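You operate a simulated robot arm through the tools that you are given. There is no shell and no other tool. Be economical: measure what you need, move in short steps, check, and stop when the job is done.

Carry out the task below with a simulated robot arm. There is one attempt and no reset: what you move stays moved.

## Task
Unhook the housings from carriers seven and nine: clean one to the green tray, the other to the blue.
Fine: blue drive switch off first; each part in its tray, then one press of the bench button of that colour; both in, switch on and press the orange forward button once. Where these are worked on the way, their far stop is far enough and under half their travel is too little: blue drive switch.

Only the result counts: the job must be done as asked and must still hold three seconds after the hand-in. Knocking over, shifting, dropping, spilling or breaking anything else fails it.

## Robot
A 6-joint arm with a two-finger parallel gripper on a trunk, on a base that drives. Base frame: it is fixed to the floor where the robot stands at the start and does not move with it; the origin is under the middle of the robot, x ahead of it, y to its left, z up. Readings come in mm, degrees, newtons and seconds.
With the tool pointing down near the work surface it reaches from about 160 to 480 mm from the robot's upright axis, wherever it stands. Its first joint turns from -166.0 to 166.0 degrees. Places, roughly: black bench switch [-1000, -900, 700]; black box latch [-1500, -1400, 700]; black flap [-700, -200, 800]; black lamp knob [-1500, -600, 1200]; black zero button [400, -200, 1100]; blue back button [1900, 4700, 1300]; blue bench button [-1000, -1100, 600]; blue cord button [900, 1500, 1600]; blue drain valve [-800, -200, 600]; blue drive switch [400, 0, 1200]; blue oil valve [1600, 600, 1400]; blue tray [-1300, -600, 800]; far end stop button [300, -200, 1000]; flat cover [-1500, -1000, 750]; front guide bar [1000, 1500, 1100]; green bench button [-1100, -1200, 600]. Payload 4.1 kg.
The tool frame sits at the grasp point between the pads (the TCP): z along the fingers, y along the line on which they close. The tips reach 23 mm beyond it. The gripper opens to 94 mm. The fingers are 38 mm wide and 10 mm thick; the gripper's body (54 by 96 mm) begins 39 mm behind the TCP.
Orientation is told as [roll, pitch, yaw] about the base's x, y, z axes, in that order, counted from this pose: with the fingers straight down and closing along the base's y, the tool's x points along the base's -x, its y along +y and its z along -z.

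## Interface
- The arm moves only by the tool step_arm. Its argument "rows" is a list that holds one entry, the list of rows, each a list of 6 numbers: the shift along the base's x, y, z in cm, then the turn, a rotation vector about the base's x, y, z in degrees. In form: [[[tx, ty, tz, ax, ay, az], ...]]. A call has 1 to 8 rows; each row is the pose to reach, as a shift and turn from the pose commanded when the call began. "claw" is the finger opening in cm, from 0 to 9.4, set as the call begins (left out, the last holds). Each row takes 0.2 s and may step no farther than 50 mm and 8.6 degrees from the row before; otherwise, or with a gripper value out of range, the whole call is refused. A pose out of reach is approached as far as the arm can. The call stops where the force on the tool passes 40 N (or 10 N more than at its start, if that is more) or the arm is blocked; 0.2 s more then pass. The fingers move at their own pace (about 45 mm/s each) and stop on an object; they squeeze with about 21 N. The grip force told is the motor's: it shows also when the fingers shut on nothing. Time passes only in rows, and 0.2 s behind the last, so rows that repeat a pose let the fingers close. The reply holds the time, the measured pose of the TCP, the force on the tool along the base axes, the opening and the grip force, in the units named above and with some noise, with the torque about the TCP (base axes, N m) and any sound that the robot's microphone picked up.
- Cameras (640 x 400 px; columns grow to the right, rows downward): "scene" is now at [-42.5, 92.2, 1549.4]; the picture's right is [-0.97, -0.23, 0.00], its down [-0.18, 0.77, -0.61] and it looks along [0.14, -0.60, -0.79] (base axes); focal length 214 px, centre (320, 200). "wrist" rides on the gripper at [86, 16, -74] in the tool frame; the picture's right is [-0.18, 0.98, 0.00], its down [-0.58, -0.11, -0.81] and it looks along [-0.79, -0.15, 0.59] (tool axes); focal length 243 px, centre (320, 200). There is no depth. A picture from a camera that has moved, and an enlarged one, comes with that camera's place and axes in the base frame and with its lens.
- get_image(camera): a new picture of that camera. The clock stands still meanwhile.
- lift_body(by): slides the trunk up (or, below 0, down) by that many mm; the arm and the scene camera ride with it, the base frame stays. It gives what a move gives, with no picture.
- roll_base(legs): drives the robot by 1 to 6 legs, each [ahead, turn to the left] in mm and degrees, along the robot's own axes; the way and the turn of a leg run together, so that a leg with both is an arc; at most 1500 mm and 180 degrees a leg. The arm and the cameras ride along, it lands a little off, and it stops where it bumps. It gives what a move gives.
- pan_tilt(pan, tilt): turns the head with the scene camera to pan (to the left, within 155 degrees either way) and tilt (down, from -29 to 69), counted from straight ahead of the robot. It gives what a move gives.
- zoom(camera, box): a new picture of the part [left, top, right, bottom] of that camera's present view, enlarged. The clock stands still meanwhile.
- close_job(): hands the job in; it is judged then, once.

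Go step by step. Nothing tells you exact positions but the pictures and the camera data: compare them with the known pose of the tool, close in by small moves and look again before you grip or let go. The budget is 120 turns and 78 pictures, counting those below and the enlarged ones. Unless the task says otherwise, let go and move clear before handing in, and close with one line.

The tools are called as a command line: name --argument value ..., lists and objects as JSON in quotes. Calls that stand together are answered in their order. step_arm: Moves the arm, as the interface text tells. Its arguments: {"type":"object","properties":{"rows":{"type":"array","items":{"type":"array","items":{"type":"array","items":{"type":"number"}}}},"claw":{"type":"number"}},"required":["rows"]} The other tools are called the same way: lift_body (by) slides the trunk up or down; roll_base (legs) drives the base; pan_tilt (pan, tilt) turns the head that bears the scene camera; get_image (camera) takes a picture; zoom (camera, box) takes an enlarged picture of a part of a camera's view; close_job () hands the job in.

At the start:

```text
time_s: 0.0
tcp_pos: [254.5, -153.0, 999.7]
tcp_rot: [0.1, 0.0, 0.1]
force: [0.1, 0.5, 0.0]
wrist_torque: [-0.04, -0.02, 0.02]
width: 94.0
finger_force: 0.0
trunk travel left (down, up): [-525.0, 65.0]
robot x, y, heading: [0.4, -0.1, -0.1]
head pan, tilt: [-76.6, 52.2]
```

scene: 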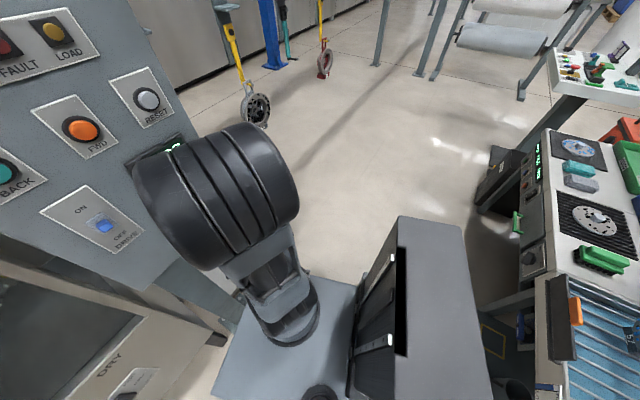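
wrist: 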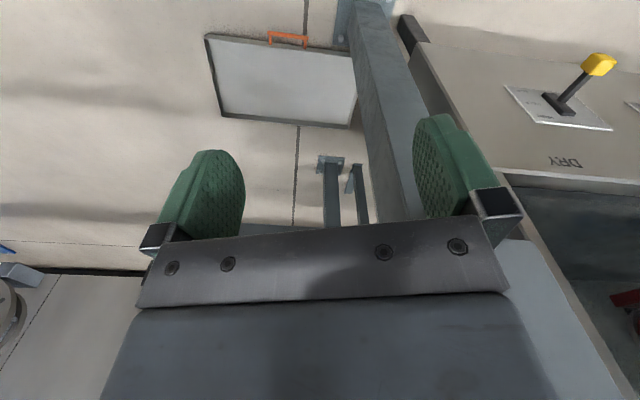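

I see a control panel ahead with the drive switch, the orange FWD button and others. I'll turn the head towards it and look around.

pan_tilt --pan 0 --tilt 35

get_image --camera "scene"

pan_tilt --pan -80 --tilt 10

get_image --camera "scene"

pan_tilt --pan 80 --tilt 10

get_image --camera "scene"

pan_tilt --pan -145 --tilt 25

get_image --camera "scene"

```text
time_s: 1.5
tcp_pos: [254.9, -153.3, 1000.6]
tcp_rot: [0.0, 0.0, 0.0]
force: [0.7, -0.1, -0.3]
wrist_torque: [0.04, -0.02, 0.0]
width: 94.0
finger_force: 0.0
trunk travel left (down, up): [-525.0, 65.0]
robot x, y, heading: [2.3, -0.6, -0.2]
head pan, tilt: [0.0, 35.0]
```

```text
75 pictures are left
camera scene: at [28.1, 165.0, 1574.0], right [0.0, -1.0, 0.0], down [-0.57, 0.0, -0.82], along [0.82, 0.0, -0.57], focal length 214 px, centre (320, 200)
```

scene: 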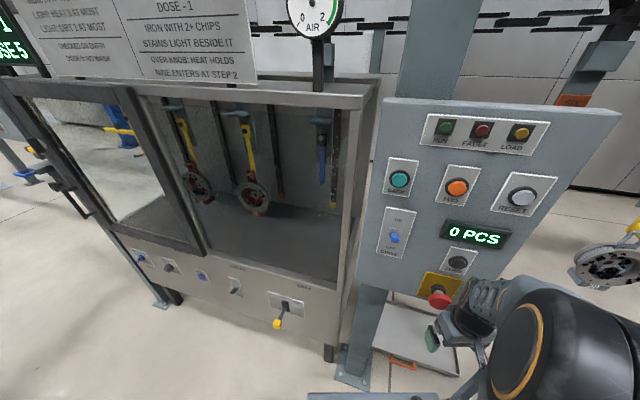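

```text
time_s: 3.0
tcp_pos: [254.2, -153.1, 1000.9]
tcp_rot: [0.0, 0.0, 0.0]
force: [-0.1, 0.5, -0.5]
wrist_torque: [-0.03, 0.05, 0.0]
width: 94.1
finger_force: 0.0
trunk travel left (down, up): [-525.0, 65.0]
robot x, y, heading: [2.9, -5.7, -0.3]
head pan, tilt: [-80.0, 10.0]
```

```text
74 pictures are left
camera scene: at [-43.7, 73.5, 1614.1], right [-0.98, -0.17, 0.0], down [-0.03, 0.17, -0.98], along [0.17, -0.97, -0.17], focal length 214 px, centre (320, 200)
```

scene: 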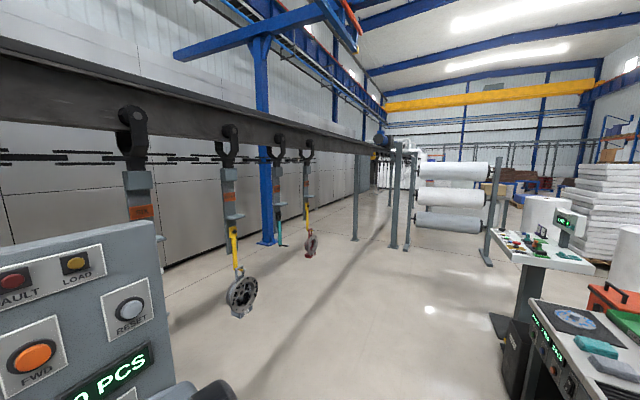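

```text
time_s: 5.5
tcp_pos: [254.7, -154.0, 1000.1]
tcp_rot: [0.1, 0.0, 0.0]
force: [-0.3, -0.3, 0.5]
wrist_torque: [0.0, 0.0, -0.04]
width: 94.0
finger_force: 0.1
trunk travel left (down, up): [-525.0, 65.0]
robot x, y, heading: [-2.8, 3.5, -0.3]
head pan, tilt: [80.0, 10.0]
```

```text
73 pictures are left
camera scene: at [-43.8, 256.6, 1614.1], right [0.98, -0.17, 0.0], down [-0.03, -0.17, -0.98], along [0.17, 0.97, -0.17], focal length 214 px, centre (320, 200)
```

scene: 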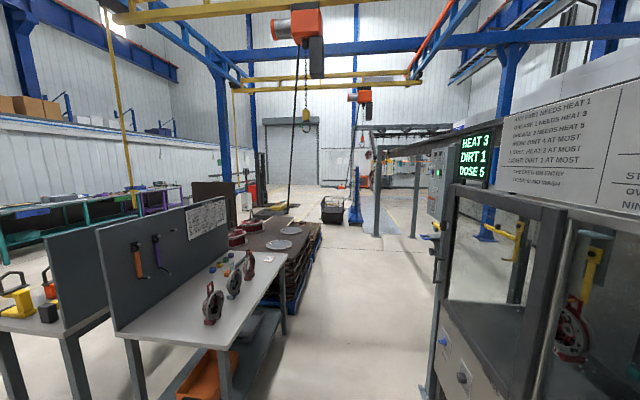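

```text
time_s: 8.7
tcp_pos: [255.5, -153.9, 1000.0]
tcp_rot: [-0.1, 0.1, 0.0]
force: [0.5, 0.1, -0.3]
wrist_torque: [0.02, -0.01, 0.0]
width: 94.0
finger_force: 0.1
trunk travel left (down, up): [-525.0, 65.0]
robot x, y, heading: [-0.8, 1.6, 0.1]
head pan, tilt: [-145.0, 25.0]
```

```text
72 pictures are left
camera scene: at [-135.4, 112.2, 1589.8], right [-0.57, 0.82, 0.0], down [0.35, 0.24, -0.91], along [-0.74, -0.52, -0.42], focal length 214 px, centre (320, 200)
```

scene: 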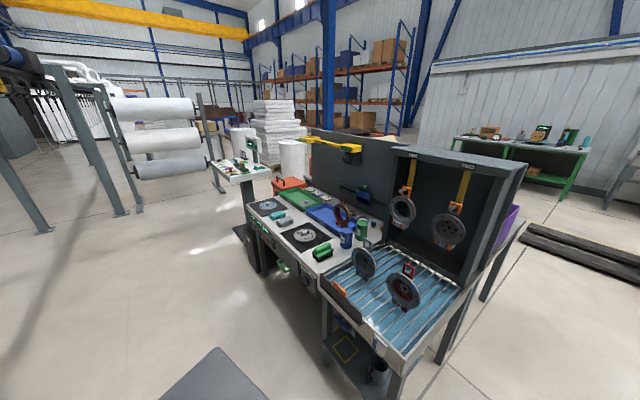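

The carriers hang from a rail with tags. I'll zoom in on these tags, and on the sign.

pan_tilt --pan -65 --tilt 12

zoom --camera "scene" --box '[200, 100, 440, 250]'

get_image --camera "scene"

pan_tilt --pan 20 --tilt 10

get_image --camera "scene"

```text
time_s: 10.2
tcp_pos: [254.7, -153.3, 999.8]
tcp_rot: [0.1, 0.0, 0.0]
force: [0.0, 0.1, 0.4]
wrist_torque: [-0.02, -0.03, -0.02]
width: 93.9
finger_force: 0.0
trunk travel left (down, up): [-525.0, 65.0]
robot x, y, heading: [0.1, 1.4, -0.1]
head pan, tilt: [-65.0, 12.0]
```

```text
2.67 times, centred on (320, 175) of scene
camera zoom: at [-20.6, 80.5, 1610.9], right [-0.91, -0.42, 0.0], down [-0.09, 0.19, -0.98], along [0.41, -0.89, -0.21], focal length 572 px, centre (320, 267)
```

zoom: 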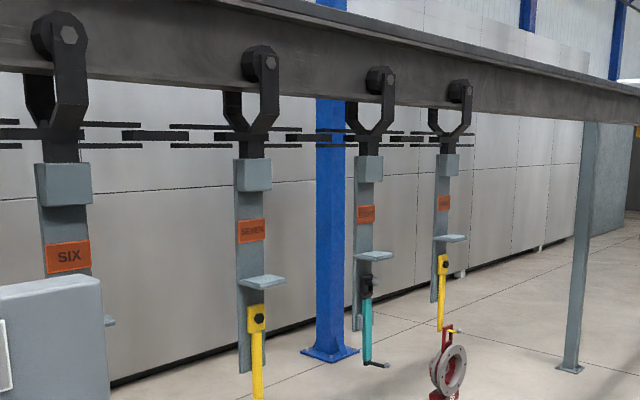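

```text
70 pictures are left
camera scene: at [-20.6, 80.5, 1610.9], right [-0.91, -0.42, 0.0], down [-0.09, 0.19, -0.98], along [0.41, -0.89, -0.21], focal length 214 px, centre (320, 200)
```

scene: 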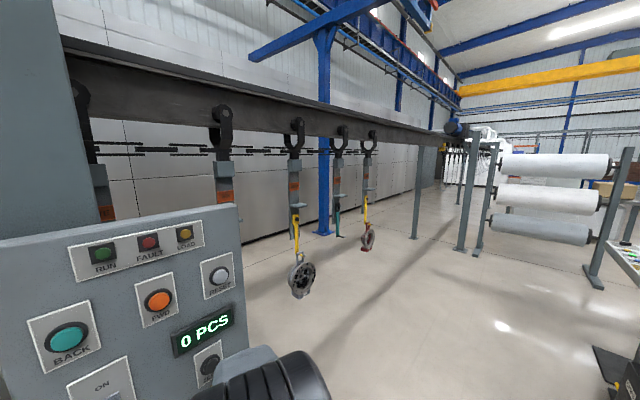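

```text
time_s: 11.8
tcp_pos: [254.9, -155.0, 999.3]
tcp_rot: [0.0, 0.0, -0.1]
force: [-0.2, 0.3, -0.3]
wrist_torque: [-0.01, -0.03, -0.01]
width: 94.0
finger_force: 0.0
trunk travel left (down, up): [-525.0, 65.0]
robot x, y, heading: [-0.5, 0.7, -0.3]
head pan, tilt: [20.0, 10.0]
```

```text
69 pictures are left
camera scene: at [27.4, 196.8, 1614.1], right [0.34, -0.94, 0.0], down [-0.16, -0.06, -0.98], along [0.93, 0.34, -0.17], focal length 214 px, centre (320, 200)
```

scene: 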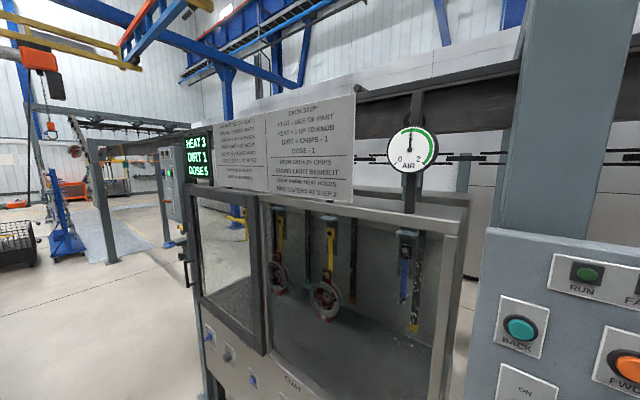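

Carriers seven (grey housing) and nine (red housing) are to the right. First the drive switch: I look at it closely.

pan_tilt --pan -20 --tilt 40

get_image --camera "scene"

zoom --camera "scene" --box '[200, 80, 440, 230]'

pan_tilt --pan 20 --tilt 40

get_image --camera "scene"

```text
time_s: 12.9
tcp_pos: [255.2, -153.6, 999.7]
tcp_rot: [0.0, 0.0, -0.1]
force: [0.2, 0.2, 0.2]
wrist_torque: [-0.01, -0.04, 0.03]
width: 94.1
finger_force: 0.1
trunk travel left (down, up): [-525.0, 65.0]
robot x, y, heading: [0.8, -3.8, 0.2]
head pan, tilt: [-20.0, 40.0]
```

```text
68 pictures are left
camera scene: at [20.0, 136.0, 1566.5], right [-0.34, -0.94, 0.0], down [-0.6, 0.22, -0.77], along [0.72, -0.26, -0.64], focal length 214 px, centre (320, 200)
```

scene: 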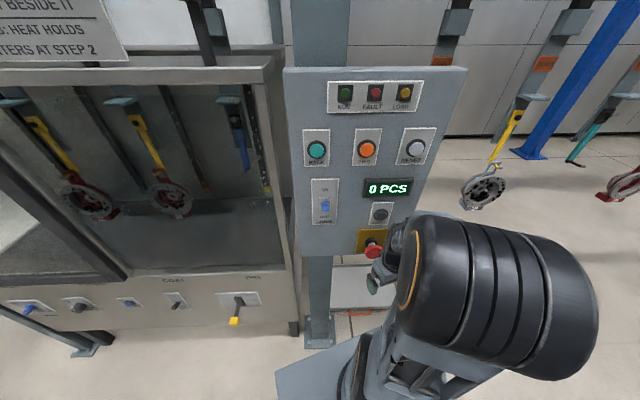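

```text
2.67 times, centred on (320, 155) of scene
camera zoom: at [20.0, 136.0, 1566.5], right [-0.34, -0.94, 0.0], down [-0.6, 0.22, -0.77], along [0.72, -0.26, -0.64], focal length 572 px, centre (320, 320)
```

zoom: 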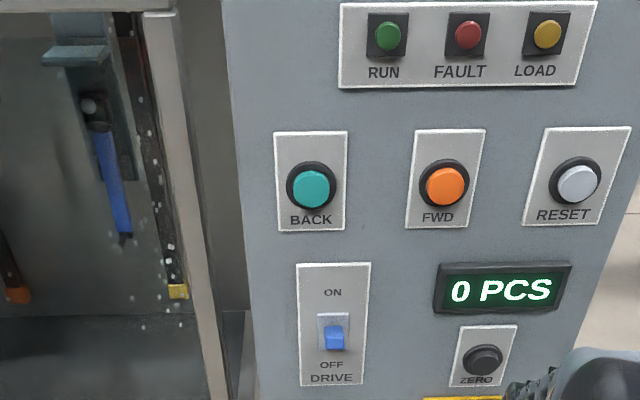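

```text
time_s: 14.0
tcp_pos: [255.5, -153.4, 1000.1]
tcp_rot: [0.0, -0.1, 0.1]
force: [0.0, -0.4, 0.6]
wrist_torque: [-0.02, 0.01, -0.01]
width: 94.0
finger_force: 0.1
trunk travel left (down, up): [-525.0, 65.0]
robot x, y, heading: [-0.4, 1.1, 0.2]
head pan, tilt: [20.0, 40.0]
```

```text
66 pictures are left
camera scene: at [20.0, 194.1, 1566.4], right [0.34, -0.94, 0.0], down [-0.6, -0.22, -0.77], along [0.72, 0.26, -0.64], focal length 214 px, centre (320, 200)
```

scene: 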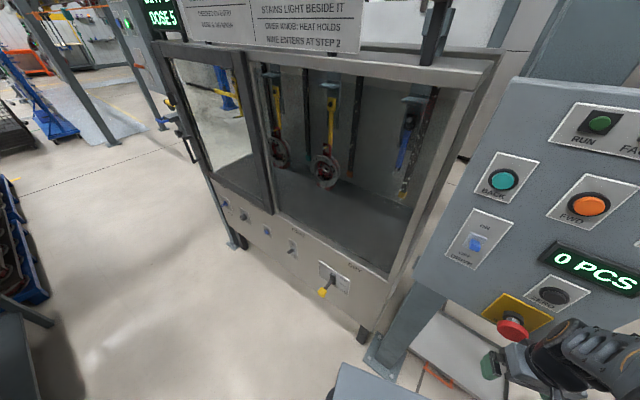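

I place the drive switch near (399, -17, 1203), on a panel yawed about 19°. I need a closer view of the switch to see its type.

zoom --camera "scene" --box '[436, 200, 516, 280]'

```text
5.00 times, centred on (476, 240) of scene
camera zoom: at [20.0, 194.1, 1566.4], right [0.34, -0.94, 0.0], down [-0.6, -0.22, -0.77], along [0.72, 0.26, -0.64], focal length 1072 px, centre (-460, 0)
```

zoom: 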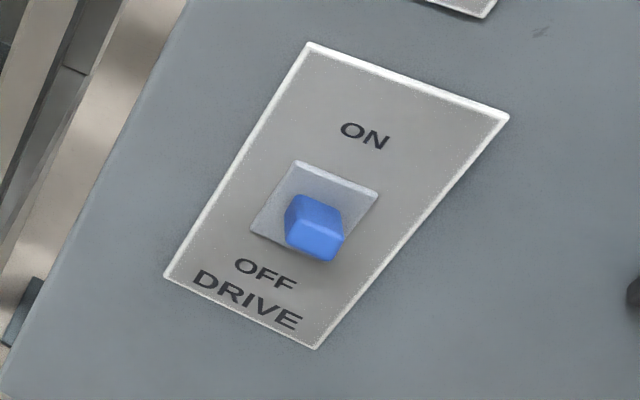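

The switch is a blue block in a slot. I'll back away from the panel and turn the tool to point horizontally at it, fingers closed.

step_arm --rows '[[[-4, 0, 0, 0, 0, 0], [-8, 1, 1, 0, 0, 0], [-9, 3, 4, 0, -8, 0], [-9, 5, 8, 0, -16, 0], [-9, 7, 12, 0, -24, 0], [-8, 9, 15, 0, -32, 0], [-7, 11, 18, 0, -40, 0], [-6, 12, 20, 0, -48, 0]]]' --claw 0

step_arm --rows '[[[0, 0, 0, 0, -8.4, 0], [0, 0, 0, 0, -16.8, 0], [0, 0, 0, 0, -25.2, 0], [0, 0, 0, 0, -33.6, 0], [0, 0, 0, 0, -42, 0]]]'

step_arm --rows '[[[0, 0, 0, 0, 0, -7], [0, 0, 0, 0, 0, -14], [0, 1, 1, 0, 0, -20], [0, 1.5, 1.5, 0, 0, -20]]]'

get_image --camera "wrist"

get_image --camera "scene"

```text
time_s: 15.1
tcp_pos: [188.0, -124.7, 1100.1]
tcp_rot: [14.8, -12.7, -3.1]
force: [0.1, -0.6, 0.2]
wrist_torque: [-0.03, -0.01, 0.02]
width: 0.0
finger_force: 10.0
out of reach, approached as far as the arm can: row 1, 2, 3, 4, 5
trunk travel left (down, up): [-525.0, 65.0]
robot x, y, heading: [-0.9, 4.7, 0.1]
head pan, tilt: [20.0, 40.0]
stopped in row 5: the arm was blocked; the commanded pose is now the measured one
```

```text
time_s: 16.3
tcp_pos: [186.3, -176.5, 1131.3]
tcp_rot: [18.3, -54.7, -5.2]
force: [0.0, 0.1, 0.1]
wrist_torque: [0.02, 0.0, 0.0]
width: 0.0
finger_force: 21.2
out of reach, approached as far as the arm can: row 1, 2, 3, 4, 5
trunk travel left (down, up): [-525.0, 65.0]
robot x, y, heading: [1.6, -2.8, 0.0]
head pan, tilt: [20.0, 40.0]
```

```text
time_s: 17.3
tcp_pos: [183.4, -190.5, 1175.6]
tcp_rot: [18.1, -54.6, -25.2]
force: [-0.6, 0.9, 1.0]
wrist_torque: [0.01, 0.02, 0.02]
width: 0.0
finger_force: 21.6
out of reach, approached as far as the arm can: row 1, 2, 3, 4
trunk travel left (down, up): [-525.0, 65.0]
robot x, y, heading: [-2.0, -1.6, 0.3]
head pan, tilt: [20.0, 40.0]
```

```text
64 pictures are left
camera wrist: at [78.5, -149.9, 1149.2], right [0.27, 0.91, 0.33], down [-0.39, -0.21, 0.9], along [0.88, -0.37, 0.29], focal length 243 px, centre (320, 200)
```

wrist: 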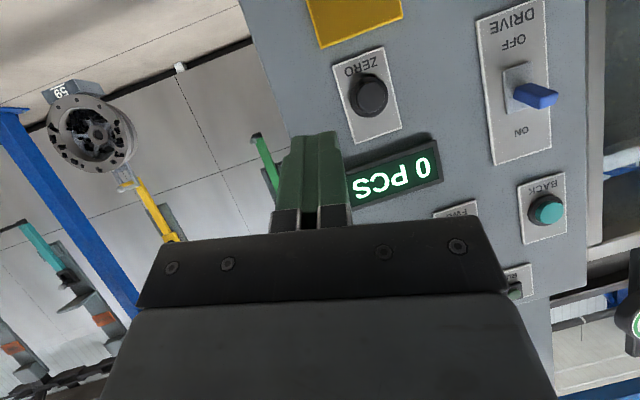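

```text
63 pictures are left
camera scene: at [20.1, 195.7, 1566.2], right [0.34, -0.94, 0.0], down [-0.6, -0.22, -0.77], along [0.72, 0.26, -0.64], focal length 214 px, centre (320, 200)
```

scene: 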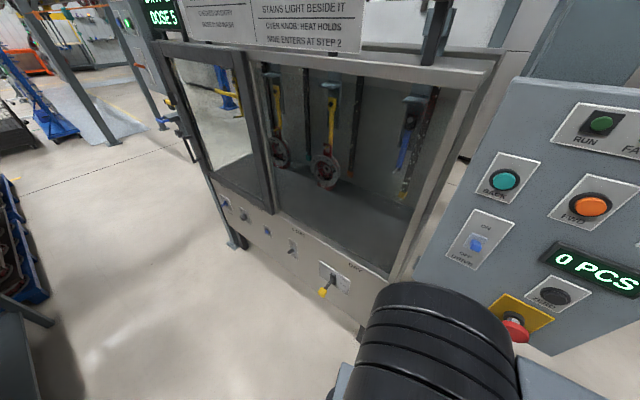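

The tool can't point forward well this close to the panel; I'll back the base off. First a close look at the knob.

zoom --camera "wrist" --box '[470, 40, 600, 150]'

roll_base --legs '[[-150, 0]]'

step_arm --rows '[[[1, 2, 0, 0, 0, 0], [4, 6, 0, 0, 0, 0], [6, 10, 0, 0, 0, 0]]]'

```text
3.64 times, centred on (535, 95) of wrist
camera zoom: at [78.5, -149.9, 1149.2], right [0.27, 0.91, 0.33], down [-0.39, -0.21, 0.9], along [0.88, -0.37, 0.29], focal length 882 px, centre (-462, 582)
```

zoom: 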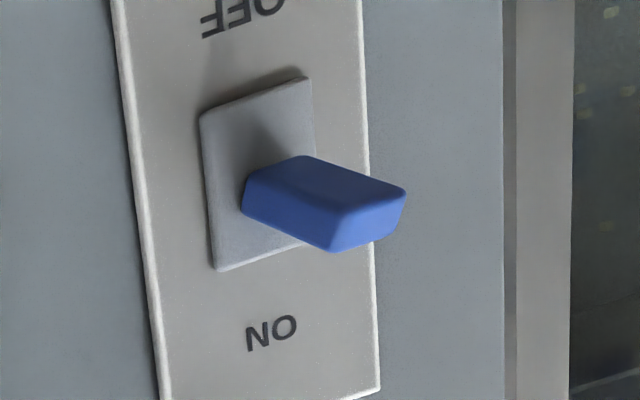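

```text
time_s: 18.7
tcp_pos: [33.4, -190.1, 1177.1]
tcp_rot: [18.2, -54.6, -25.1]
force: [0.0, 0.5, 0.1]
wrist_torque: [0.01, 0.01, 0.02]
width: 0.0
finger_force: 20.5
trunk travel left (down, up): [-525.0, 65.0]
robot x, y, heading: [-147.1, 0.9, 0.1]
head pan, tilt: [20.0, 40.0]
```

```text
time_s: 19.7
tcp_pos: [86.6, -144.7, 1222.7]
tcp_rot: [20.2, -53.4, -35.3]
force: [-0.1, 0.1, 0.6]
wrist_torque: [0.01, 0.0, 0.06]
width: 0.0
finger_force: 20.7
out of reach, approached as far as the arm can: row 1, 2, 3
trunk travel left (down, up): [-525.0, 65.0]
robot x, y, heading: [-150.0, 3.0, -0.2]
head pan, tilt: [20.0, 40.0]
stopped in row 3: the arm was blocked; the commanded pose is now the measured one
```

The arm reports out of reach; I need to see its shape.

pan_tilt --pan -20 --tilt 65

get_image --camera "scene"

```text
time_s: 20.8
tcp_pos: [88.0, -143.8, 1223.1]
tcp_rot: [20.0, -53.4, -35.2]
force: [-0.7, 0.3, 0.4]
wrist_torque: [0.0, -0.02, 0.0]
width: 0.1
finger_force: 21.4
trunk travel left (down, up): [-525.0, 65.0]
robot x, y, heading: [-150.1, -1.3, -0.0]
head pan, tilt: [-20.0, 65.0]
```

```text
61 pictures are left
camera scene: at [-152.0, 144.4, 1534.2], right [-0.34, -0.94, 0.0], down [-0.85, 0.31, -0.42], along [0.4, -0.14, -0.91], focal length 214 px, centre (320, 200)
```

scene: 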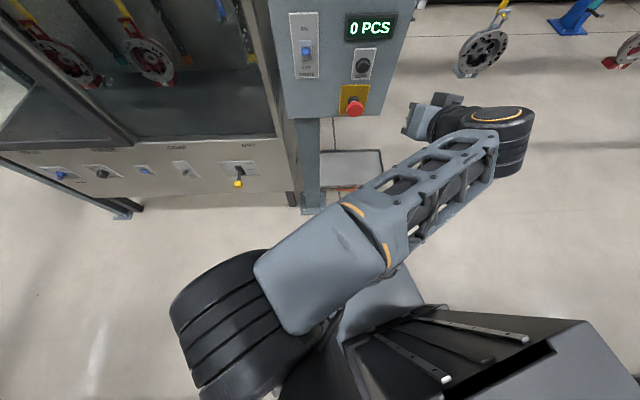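

I'll extend forward by translation only and see if it tracks.

step_arm --rows '[[[4, 1, -1, 0, 0, 0], [8, 2, -2, 0, 0, 0], [12, 3, -3, 0, 0, 0], [14, 4, -4, 0, 0, 0]]]'

```text
time_s: 21.2
tcp_pos: [73.0, -195.4, 1221.4]
tcp_rot: [19.2, -54.4, -53.2]
force: [-0.9, 0.4, 0.1]
wrist_torque: [-0.02, 0.01, 0.04]
width: 0.0
finger_force: 20.7
out of reach, approached as far as the arm can: row 1
trunk travel left (down, up): [-525.0, 65.0]
robot x, y, heading: [-153.0, 0.5, -0.1]
head pan, tilt: [-20.0, 65.0]
stopped in row 2: the arm was blocked; the commanded pose is now the measured one
```

The wrist is folded too near the axis. I'll back the base farther and extend the arm outward, reading whether it tracks.

roll_base --legs '[[-200, 0]]'

step_arm --rows '[[[3, -2.6, 0, 0, 0, 0], [6, -5.2, 0, 0, 0, 0], [9, -7.8, 0, 0, 0, 0], [12, -10.4, 0, 0, 0, 0]]]'

```text
time_s: 22.8
tcp_pos: [-129.3, -196.0, 1221.5]
tcp_rot: [19.2, -54.5, -53.2]
force: [-0.3, -0.2, -0.6]
wrist_torque: [-0.04, 0.02, -0.02]
width: 0.0
finger_force: 21.1
trunk travel left (down, up): [-525.0, 65.0]
robot x, y, heading: [-351.0, 0.2, -0.1]
head pan, tilt: [-20.0, 65.0]
```

```text
time_s: 23.4
tcp_pos: [-132.7, -269.3, 1231.5]
tcp_rot: [18.6, -56.2, -63.8]
force: [0.0, 0.5, 0.0]
wrist_torque: [0.0, -0.01, -0.04]
width: 0.1
finger_force: 21.6
trunk travel left (down, up): [-525.0, 65.0]
robot x, y, heading: [-349.2, 0.6, -0.1]
head pan, tilt: [-20.0, 65.0]
stopped in row 2: the arm was blocked; the commanded pose is now the measured one
```

It moved outward though it swung; I'll continue with small outward steps and lower a bit.

step_arm --rows '[[[0, 0, -3, 0, 0, 0], [0, 0, -6, 0, 0, 0], [1.5, -2, -9, 0, 0, 0]]]'

step_arm --rows '[[[2, -2, 0, 0, 0, 0], [4, -4, 0, 0, 0, 0]]]'

```text
time_s: 24.2
tcp_pos: [-113.3, -300.7, 1146.4]
tcp_rot: [18.6, -56.0, -63.9]
force: [-0.5, -0.4, -0.4]
wrist_torque: [0.0, 0.01, 0.01]
width: 0.0
finger_force: 21.3
out of reach, approached as far as the arm can: row 2, 3
trunk travel left (down, up): [-525.0, 65.0]
robot x, y, heading: [-348.2, -1.5, -0.3]
head pan, tilt: [-20.0, 65.0]
```

```text
time_s: 24.8
tcp_pos: [-74.0, -341.9, 1147.2]
tcp_rot: [18.7, -56.0, -64.0]
force: [0.0, -0.3, -0.2]
wrist_torque: [0.02, 0.0, -0.02]
width: 0.0
finger_force: 21.1
trunk travel left (down, up): [-525.0, 65.0]
robot x, y, heading: [-350.3, 1.6, 0.1]
head pan, tilt: [-20.0, 65.0]
```

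Now it tracks. I swing the arm round the robot axis to the front.

step_arm --rows '[[[3.5, 3.1, 0, 0, 0, 6], [6.6, 6.5, 0, 0, 0, 12], [9.3, 10.2, 0, 0, 0, 18], [11.6, 14.2, 0, 0, 0, 24], [13.5, 18.4, 0, 0, 0, 30], [14.9, 22.8, 0, 0, 0, 36], [15.4, 25.1, 0, 0, 0, 39]]]'

```text
time_s: 26.4
tcp_pos: [81.1, -88.8, 1147.8]
tcp_rot: [18.6, -56.3, -25.0]
force: [-0.2, -0.4, -0.9]
wrist_torque: [-0.01, -0.02, 0.0]
width: 0.0
finger_force: 21.4
trunk travel left (down, up): [-525.0, 65.0]
robot x, y, heading: [-350.6, -0.7, -0.1]
head pan, tilt: [-20.0, 65.0]
```

Now I turn the tool to horizontal, yaw -20°, extending a bit.

step_arm --rows '[[[2, 2, 0, -3.46, -5.36, -2.6], [4, 4, 0, -6.92, -10.72, -5.2], [6, 6, 0, -10.38, -16.08, -7.8], [7, 8, 0, -13.84, -21.44, -10.4], [8, 10, 0, -17.3, -26.8, -13]]]'

```text
time_s: 27.6
tcp_pos: [96.4, -164.5, 1151.6]
tcp_rot: [-30.7, -85.5, 14.8]
force: [-1.3, 0.0, 0.6]
wrist_torque: [-0.04, 0.02, 0.0]
width: 0.0
finger_force: 20.6
out of reach, approached as far as the arm can: row 2, 3, 4, 5
trunk travel left (down, up): [-525.0, 65.0]
robot x, y, heading: [-350.9, 1.9, 0.2]
head pan, tilt: [-20.0, 65.0]
```

Orientation came right, but position sits off to the right. I'll try shifting left from here.

step_arm --rows '[[[1, 4, 1, 0, 0, 0], [1, 8, 2, 0, 0, 0], [1, 12, 3, 0, 0, 0]]]'

get_image --camera "scene"

```text
time_s: 28.4
tcp_pos: [94.8, -158.4, 1165.4]
tcp_rot: [-29.3, -85.5, 13.8]
force: [0.1, 0.1, 0.5]
wrist_torque: [0.0, -0.01, 0.0]
width: 0.3
finger_force: 21.2
out of reach, approached as far as the arm can: row 1, 2, 3
trunk travel left (down, up): [-525.0, 65.0]
robot x, y, heading: [-352.1, -3.6, 0.0]
head pan, tilt: [-20.0, 65.0]
```

```text
60 pictures are left
camera scene: at [-353.6, 144.4, 1534.1], right [-0.34, -0.94, 0.0], down [-0.85, 0.31, -0.42], along [0.4, -0.14, -0.91], focal length 214 px, centre (320, 200)
```

scene: 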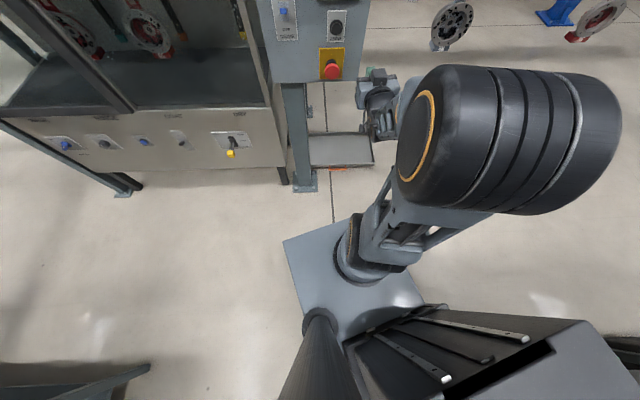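

I'll probe which motions are limited: swing first, then a small yaw.

step_arm --rows '[[[1, 3.9, 0, 0, 0, 5], [1.7, 7.9, 0, 0, 0, 10], [2.1, 11.9, 0, 0, 0, 15]]]'

step_arm --rows '[[[0, 0, 0, 0, 0, -6]]]'

step_arm --rows '[[[3, 0, 0, 0, 0, 0], [6, 0, 0, 0, 0, 0]]]'

```text
time_s: 29.2
tcp_pos: [122.0, -51.1, 1167.3]
tcp_rot: [-29.0, -85.5, 28.7]
force: [0.1, 0.0, 0.4]
wrist_torque: [-0.01, -0.01, -0.02]
width: 0.0
finger_force: 20.9
out of reach, approached as far as the arm can: row 1, 2, 3
trunk travel left (down, up): [-525.0, 65.0]
robot x, y, heading: [-354.4, -3.7, -0.1]
head pan, tilt: [-20.0, 65.0]
```

```text
time_s: 29.6
tcp_pos: [115.4, -93.6, 1168.2]
tcp_rot: [-37.9, -85.1, 31.9]
force: [-0.7, 0.0, -0.2]
wrist_torque: [0.01, 0.01, 0.01]
width: 0.1
finger_force: 21.0
out of reach, approached as far as the arm can: row 1
trunk travel left (down, up): [-525.0, 65.0]
robot x, y, heading: [-348.6, -0.2, -0.2]
head pan, tilt: [-20.0, 65.0]
```

```text
time_s: 30.2
tcp_pos: [157.9, -109.2, 1166.1]
tcp_rot: [-28.7, -85.6, 22.4]
force: [-0.5, 0.3, -0.1]
wrist_torque: [0.02, -0.01, 0.03]
width: 0.0
finger_force: 21.3
out of reach, approached as far as the arm can: row 1, 2
trunk travel left (down, up): [-525.0, 65.0]
robot x, y, heading: [-350.9, 2.4, -0.0]
head pan, tilt: [-20.0, 65.0]
```

The commanded pose had run ahead of the real one. I'll bring it back to a reachable place, then test yaw there.

step_arm --rows '[[[-1.2, -4.5, 0, 0, 0, 0], [-2.4, -9, 0, 0, 0, 0], [-3.6, -13.5, 0, 0, 0, 0], [-4.8, -18, 0, 0, 0, 0], [-6, -22.5, 0, 0, 0, 0], [-7.2, -27, 0, 0, 0, 0], [-8.4, -31.5, 0, 0, 0, 0], [-9.4, -36, 0, 0, 0, 0]]]'

step_arm --rows '[[[1, 0, 0, 0, 0, 0]]]'

```text
time_s: 32.0
tcp_pos: [65.7, -471.4, 1165.1]
tcp_rot: [-28.4, -85.5, 21.7]
force: [-0.9, -0.7, -0.2]
wrist_torque: [0.01, 0.01, 0.0]
width: 0.1
finger_force: 21.0
trunk travel left (down, up): [-525.0, 65.0]
robot x, y, heading: [-352.4, -1.4, 0.0]
head pan, tilt: [-20.0, 65.0]
```

```text
time_s: 32.4
tcp_pos: [75.9, -470.5, 1167.6]
tcp_rot: [-29.7, -85.6, 22.9]
force: [-0.9, 0.4, -0.4]
wrist_torque: [0.0, -0.04, 0.01]
width: 0.2
finger_force: 21.0
trunk travel left (down, up): [-525.0, 65.0]
robot x, y, heading: [-349.8, 1.2, 0.0]
head pan, tilt: [-20.0, 65.0]
```

Tracking works when the tool points left of the radial line, so the robot should stand farther left. I'll retract the arm and shift the base left by a turn-drive-turn.

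step_arm --rows '[[[-2.6, 3.7, 0, 0, 0, 0], [-5.2, 7.4, 0, 0, 0, 0], [-7.8, 11, 0, 0, 0, 0], [-10, 14, 0, 0, 0, 0]]]'

roll_base --legs '[[0, 45], [210, 0], [0, -45]]'

```text
time_s: 33.4
tcp_pos: [-23.3, -328.3, 1165.7]
tcp_rot: [-30.0, -85.5, 23.2]
force: [-0.2, 0.2, -0.3]
wrist_torque: [0.01, -0.01, -0.01]
width: 0.0
finger_force: 20.3
trunk travel left (down, up): [-525.0, 65.0]
robot x, y, heading: [-350.5, -2.9, -0.1]
head pan, tilt: [-20.0, 65.0]
```

```text
time_s: 39.1
tcp_pos: [128.8, -175.8, 1165.2]
tcp_rot: [-29.4, -85.6, 23.7]
force: [0.0, 0.5, 0.2]
wrist_torque: [0.0, 0.01, -0.02]
width: 0.2
finger_force: 20.8
trunk travel left (down, up): [-525.0, 65.0]
robot x, y, heading: [-204.2, 146.9, 1.0]
head pan, tilt: [-20.0, 65.0]
```

The base is placed. I move the TCP before the switch, holding orientation, then look.

step_arm --rows '[[[2, 3.4, 1, 0, 0, 0], [4, 6.8, 2, 0, 0, 0], [6, 10.2, 3, 0, 0, 0], [8, 13.6, 4, 0, 0, 0], [9.5, 16.6, 4, 0, 0, 0]]]'

get_image --camera "wrist"

pan_tilt --pan -20 --tilt 40

get_image --camera "scene"

```text
time_s: 40.3
tcp_pos: [224.7, -9.1, 1206.0]
tcp_rot: [-29.1, -85.6, 23.3]
force: [0.4, 0.3, -0.4]
wrist_torque: [-0.02, -0.02, -0.01]
width: 0.1
finger_force: 21.0
trunk travel left (down, up): [-525.0, 65.0]
robot x, y, heading: [-204.9, 148.3, 0.9]
head pan, tilt: [-20.0, 65.0]
```

```text
59 pictures are left
camera wrist: at [147.0, 11.2, 1123.8], right [0.11, 0.98, 0.15], down [-0.77, -0.01, 0.64], along [0.63, -0.18, 0.76], focal length 243 px, centre (320, 200)
```

wrist: 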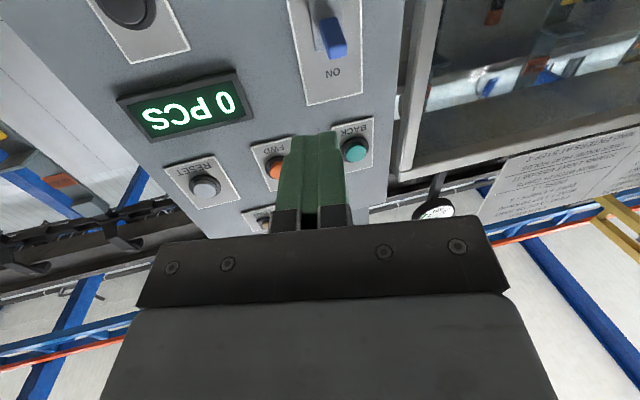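

```text
time_s: 41.2
tcp_pos: [225.0, -10.1, 1206.8]
tcp_rot: [-29.4, -85.5, 23.6]
force: [-0.4, 0.3, 0.9]
wrist_torque: [-0.01, 0.01, 0.01]
width: 0.0
finger_force: 21.3
trunk travel left (down, up): [-525.0, 65.0]
robot x, y, heading: [-201.5, 148.6, 0.9]
head pan, tilt: [-20.0, 40.0]
```

```text
58 pictures are left
camera scene: at [-186.0, 284.7, 1566.4], right [-0.33, -0.95, 0.0], down [-0.61, 0.21, -0.77], along [0.72, -0.25, -0.64], focal length 214 px, centre (320, 200)
```

scene: 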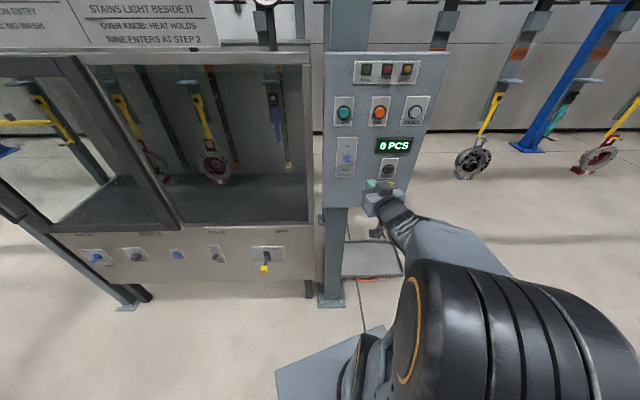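

The lever tip is near (382, -16, 1202), pointing up (ON). I move the closed fingers above it at z≈1240 and then push down.

step_arm --rows '[[[2, -0.3, 3.4, 0, 0, 0], [5, -0.5, 3.6, 0, 0, 0], [8, -0.6, 3.6, 0, 0, 0], [11, -0.6, 3.6, 0, 0, 0], [12.5, -0.6, 3.6, 0, 0, 0], [13.8, -0.6, 3.6, 0, 0, 0]]]'

get_image --camera "wrist"

zoom --camera "scene" --box '[300, 110, 440, 210]'

```text
time_s: 42.6
tcp_pos: [362.2, -15.8, 1243.4]
tcp_rot: [-29.6, -85.5, 23.9]
force: [-0.4, 0.1, 0.3]
wrist_torque: [0.01, 0.0, 0.0]
width: 0.5
finger_force: 21.5
trunk travel left (down, up): [-525.0, 65.0]
robot x, y, heading: [-202.8, 147.3, 1.2]
head pan, tilt: [-20.0, 40.0]
```

```text
57 pictures are left
camera wrist: at [284.2, 4.5, 1160.1], right [0.11, 0.98, 0.15], down [-0.77, -0.01, 0.64], along [0.63, -0.18, 0.76], focal length 243 px, centre (320, 200)
```

wrist: 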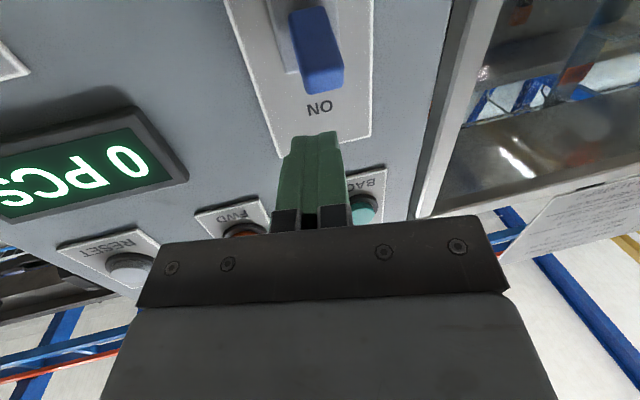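

```text
4.00 times, centred on (370, 160) of scene
camera zoom: at [-185.9, 284.7, 1566.4], right [-0.33, -0.95, 0.0], down [-0.61, 0.21, -0.77], along [0.72, -0.25, -0.64], focal length 858 px, centre (120, 360)
```

zoom: 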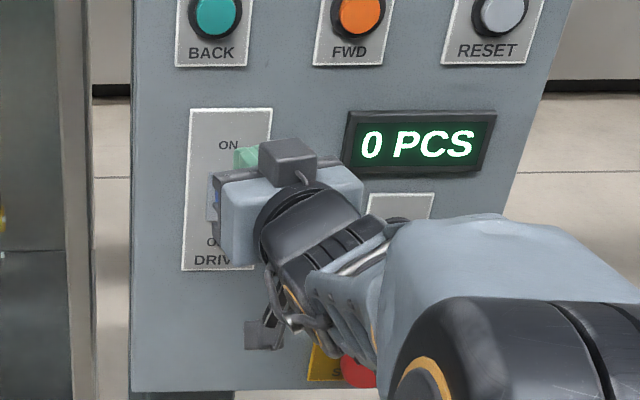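

Aligned. I press down in small rows.

step_arm --rows '[[[0, 0, -1, 0, 0, 0], [0, 0, -1.8, 0, 0, 0], [0, 0, -2.4, 0, 0, 0], [0, 0, -3, 0, 0, 0], [0, 0, -3.5, 0, 0, 0], [0, 0, -4, 0, 0, 0]]]'

get_image --camera "wrist"

```text
time_s: 44.0
tcp_pos: [358.6, -15.6, 1203.8]
tcp_rot: [-30.1, -85.7, 24.2]
force: [-20.8, 2.8, 4.0]
wrist_torque: [-0.27, 0.13, 0.03]
width: 0.1
finger_force: 21.2
trunk travel left (down, up): [-525.0, 65.0]
robot x, y, heading: [-204.4, 151.5, 0.7]
head pan, tilt: [-20.0, 40.0]
```

```text
55 pictures are left
camera wrist: at [280.3, 5.0, 1120.8], right [0.11, 0.98, 0.15], down [-0.77, -0.01, 0.64], along [0.63, -0.18, 0.76], focal length 243 px, centre (320, 200)
```

wrist: 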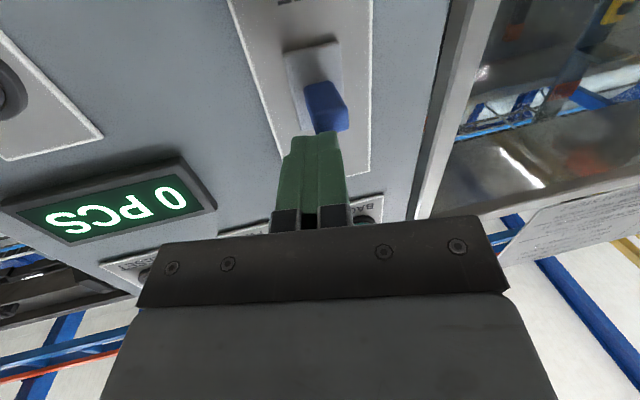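

The tip met the lever end head-on rather than from above. I raise, go 20 mm farther in, and press down again.

step_arm --rows '[[[-1, 0, 0, 0, 0, 0], [-1, 0, 3, 0, 0, 0], [0, 0, 5, 0, 0, 0], [1.5, 0, 5, 0, 0, 0], [2.3, 0, 5, 0, 0, 0]]]'

get_image --camera "wrist"

```text
time_s: 45.2
tcp_pos: [385.4, -15.5, 1252.0]
tcp_rot: [-29.1, -85.6, 23.2]
force: [0.1, 0.4, 0.4]
wrist_torque: [-0.02, 0.04, 0.03]
width: 0.1
finger_force: 21.2
trunk travel left (down, up): [-525.0, 65.0]
robot x, y, heading: [-204.7, 150.6, 0.8]
head pan, tilt: [-20.0, 40.0]
```

```text
54 pictures are left
camera wrist: at [307.2, 4.3, 1169.5], right [0.11, 0.98, 0.15], down [-0.77, -0.01, 0.64], along [0.63, -0.18, 0.76], focal length 243 px, centre (320, 200)
```

wrist: 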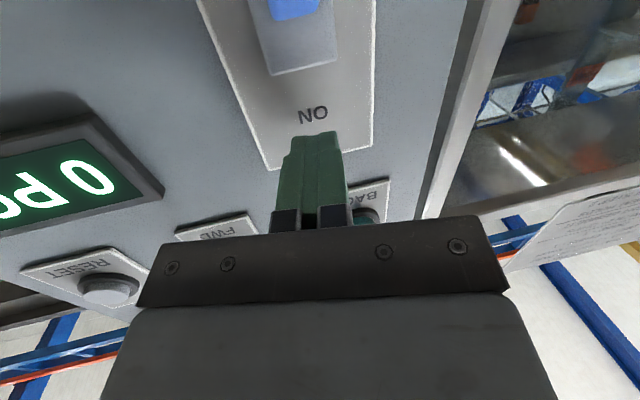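

The lever looks moved now. I draw back and check with the scene camera.

step_arm --rows '[[[-4, 0, 0, 0, 0, 0], [-8, 0, 0, 0, 0, 0], [-12, 0, 0, 0, 0, 0], [-14, 0, -3, 0, 0, 0], [-14, 0, -6, 0, 0, 0]]]'

zoom --camera "wrist" --box '[240, 0, 440, 125]'

```text
time_s: 46.4
tcp_pos: [245.1, -16.8, 1193.2]
tcp_rot: [-29.7, -85.5, 23.9]
force: [-0.5, 0.3, -0.4]
wrist_torque: [-0.03, 0.01, 0.01]
width: 0.0
finger_force: 21.1
trunk travel left (down, up): [-525.0, 65.0]
robot x, y, heading: [-203.7, 149.6, 0.8]
head pan, tilt: [-20.0, 40.0]
```

```text
3.20 times, centred on (340, 62) of wrist
camera zoom: at [167.3, 4.0, 1110.2], right [0.11, 0.98, 0.15], down [-0.77, -0.01, 0.64], along [0.63, -0.18, 0.76], focal length 776 px, centre (256, 640)
```

zoom: 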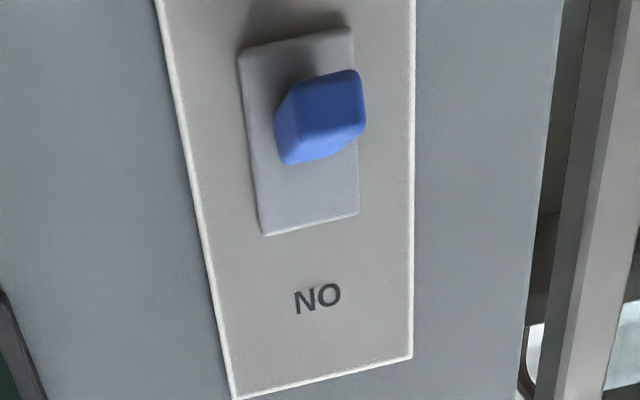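

The lever now points down to OFF. Next I turn right toward carriers seven and nine and look at the housings.

roll_base --legs '[[0, -60], [250, 0]]'

pan_tilt --pan 15 --tilt 30

get_image --camera "scene"

```text
time_s: 50.9
tcp_pos: [7.1, -535.4, 1193.1]
tcp_rot: [-29.4, -85.5, -36.5]
force: [-0.5, -0.3, 0.1]
wrist_torque: [0.0, -0.01, 0.0]
width: 0.0
finger_force: 21.5
trunk travel left (down, up): [-525.0, 65.0]
robot x, y, heading: [-78.0, -65.4, -59.3]
head pan, tilt: [-20.0, 40.0]
```

```text
time_s: 51.9
tcp_pos: [6.3, -535.4, 1192.2]
tcp_rot: [-29.6, -85.6, -36.3]
force: [-0.2, 0.1, -0.6]
wrist_torque: [0.02, 0.03, 0.0]
width: 0.1
finger_force: 20.8
trunk travel left (down, up): [-525.0, 65.0]
robot x, y, heading: [-78.4, -64.6, -58.9]
head pan, tilt: [15.0, 30.0]
```

```text
52 pictures are left
camera scene: at [101.0, 8.3, 1581.8], right [-0.7, -0.72, 0.0], down [-0.36, 0.35, -0.87], along [0.62, -0.6, -0.5], focal length 214 px, centre (320, 200)
```

scene: 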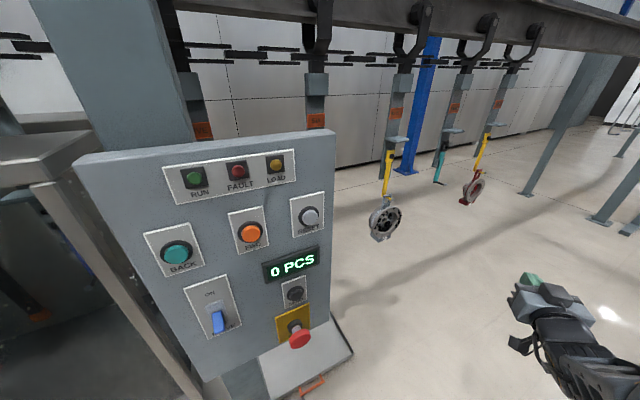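

I triangulate housing seven near (513, -865, 950) and nine near (258, -1290, 1065). Zoom on both to see the hooks and their state.

zoom --camera "scene" --box '[340, 140, 430, 250]'

zoom --camera "scene" --box '[430, 110, 520, 220]'

```text
3.64 times, centred on (385, 195) of scene
camera zoom: at [101.0, 8.3, 1581.8], right [-0.7, -0.72, 0.0], down [-0.36, 0.35, -0.87], along [0.62, -0.6, -0.5], focal length 780 px, centre (84, 218)
```

zoom: 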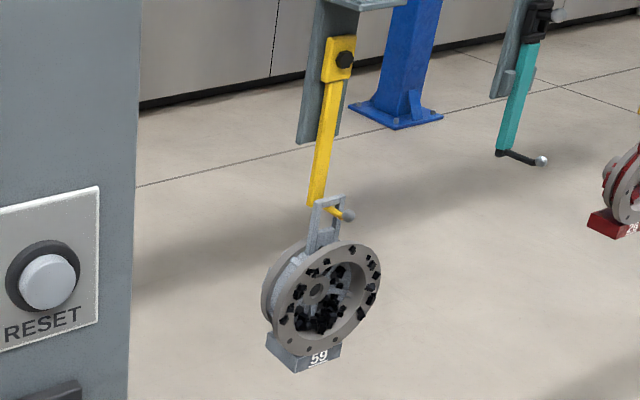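

```text
3.64 times, centred on (475, 165) of scene
camera zoom: at [101.0, 8.3, 1581.8], right [-0.7, -0.72, 0.0], down [-0.36, 0.35, -0.87], along [0.62, -0.6, -0.5], focal length 780 px, centre (-244, 327)
```

zoom: 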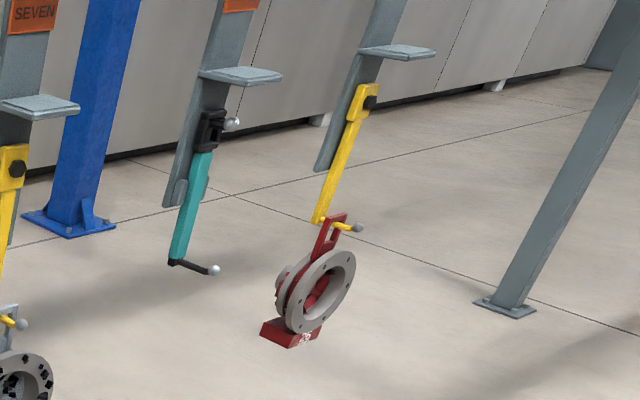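

Seven is grey with black chips stuck on (dirty); nine (red, "26") seems clean, to be verified close up. I drive to a stand near seven.

roll_base --legs '[[0, -13], [435, 0], [0, 35]]'

pan_tilt --pan -10 --tilt 35

get_image --camera "scene"

get_image --camera "wrist"

```text
time_s: 57.0
tcp_pos: [308.6, -886.4, 1191.9]
tcp_rot: [-29.5, -85.5, -14.5]
force: [0.0, 0.6, -1.0]
wrist_torque: [-0.03, 0.02, 0.01]
width: 0.0
finger_force: 21.0
trunk travel left (down, up): [-525.0, 65.0]
robot x, y, heading: [54.0, -477.8, -37.3]
head pan, tilt: [15.0, 30.0]
```

```text
time_s: 57.9
tcp_pos: [308.8, -886.7, 1192.1]
tcp_rot: [-29.4, -85.6, -14.6]
force: [-0.1, 0.9, 0.1]
wrist_torque: [0.0, -0.02, -0.01]
width: 0.1
finger_force: 20.8
trunk travel left (down, up): [-525.0, 65.0]
robot x, y, heading: [58.0, -481.6, -37.2]
head pan, tilt: [-10.0, 35.0]
```

```text
49 pictures are left
camera scene: at [170.8, -376.6, 1574.0], right [-0.73, -0.68, 0.0], down [-0.39, 0.42, -0.82], along [0.56, -0.6, -0.57], focal length 214 px, centre (320, 200)
```

scene: 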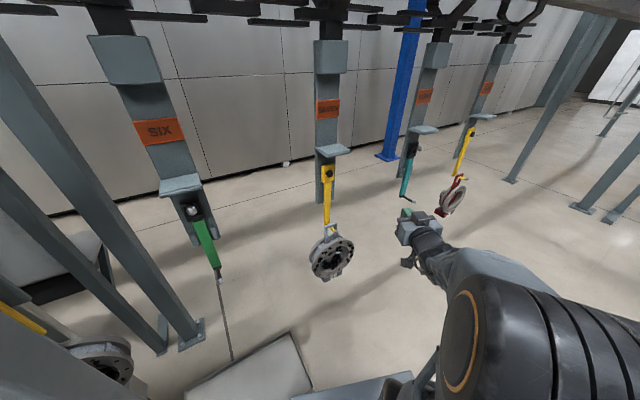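

```text
48 pictures are left
camera wrist: at [260.4, -822.2, 1110.5], right [0.7, 0.7, 0.15], down [-0.61, 0.47, 0.64], along [0.38, -0.53, 0.76], focal length 243 px, centre (320, 200)
```

wrist: 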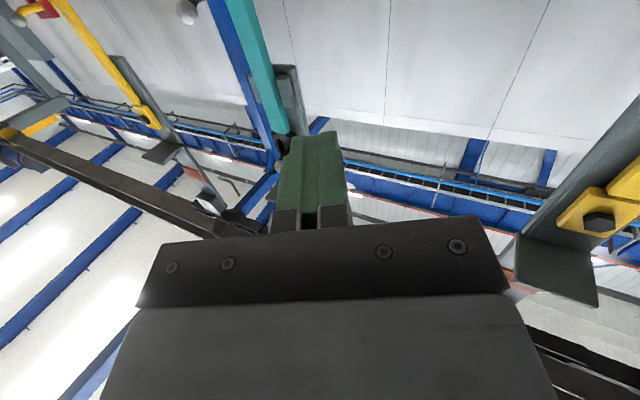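

I lower the trunk to get a vertical baseline for triangulating, and to bring the tool to loop height.

lift_body --by -120

get_image --camera "scene"

zoom --camera "scene" --box '[270, 110, 430, 260]'

```text
time_s: 59.4
tcp_pos: [309.4, -887.4, 1072.8]
tcp_rot: [-29.5, -85.5, -14.6]
force: [-0.3, -0.5, 0.3]
wrist_torque: [-0.01, 0.02, 0.02]
width: 0.0
finger_force: 20.8
trunk travel left (down, up): [-405.0, 185.0]
robot x, y, heading: [57.1, -478.3, -37.1]
head pan, tilt: [-10.0, 35.0]
```

```text
47 pictures are left
camera scene: at [170.8, -376.7, 1454.0], right [-0.74, -0.68, 0.0], down [-0.39, 0.42, -0.82], along [0.56, -0.6, -0.57], focal length 214 px, centre (320, 200)
```

scene: 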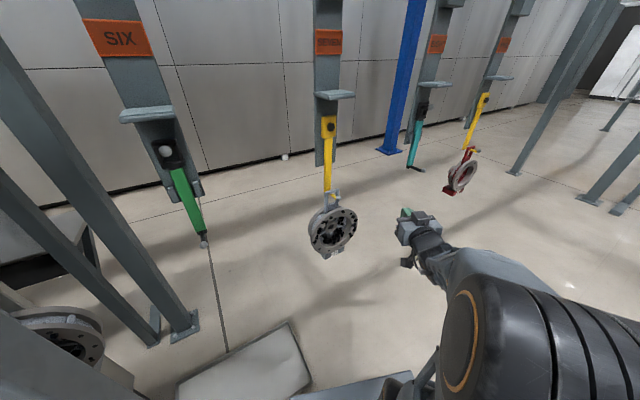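

```text
2.67 times, centred on (350, 185) of scene
camera zoom: at [170.8, -376.7, 1454.0], right [-0.74, -0.68, 0.0], down [-0.39, 0.42, -0.82], along [0.56, -0.6, -0.57], focal length 572 px, centre (240, 240)
```

zoom: 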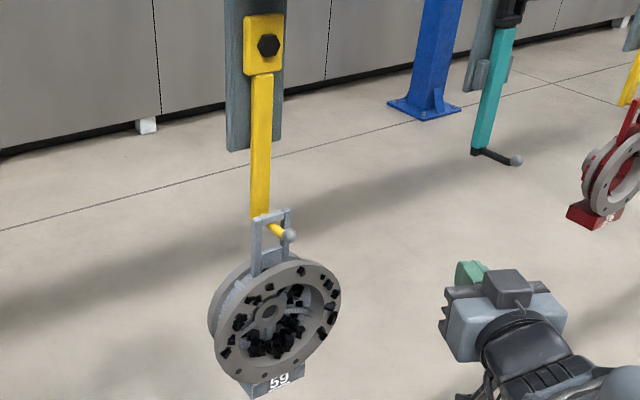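

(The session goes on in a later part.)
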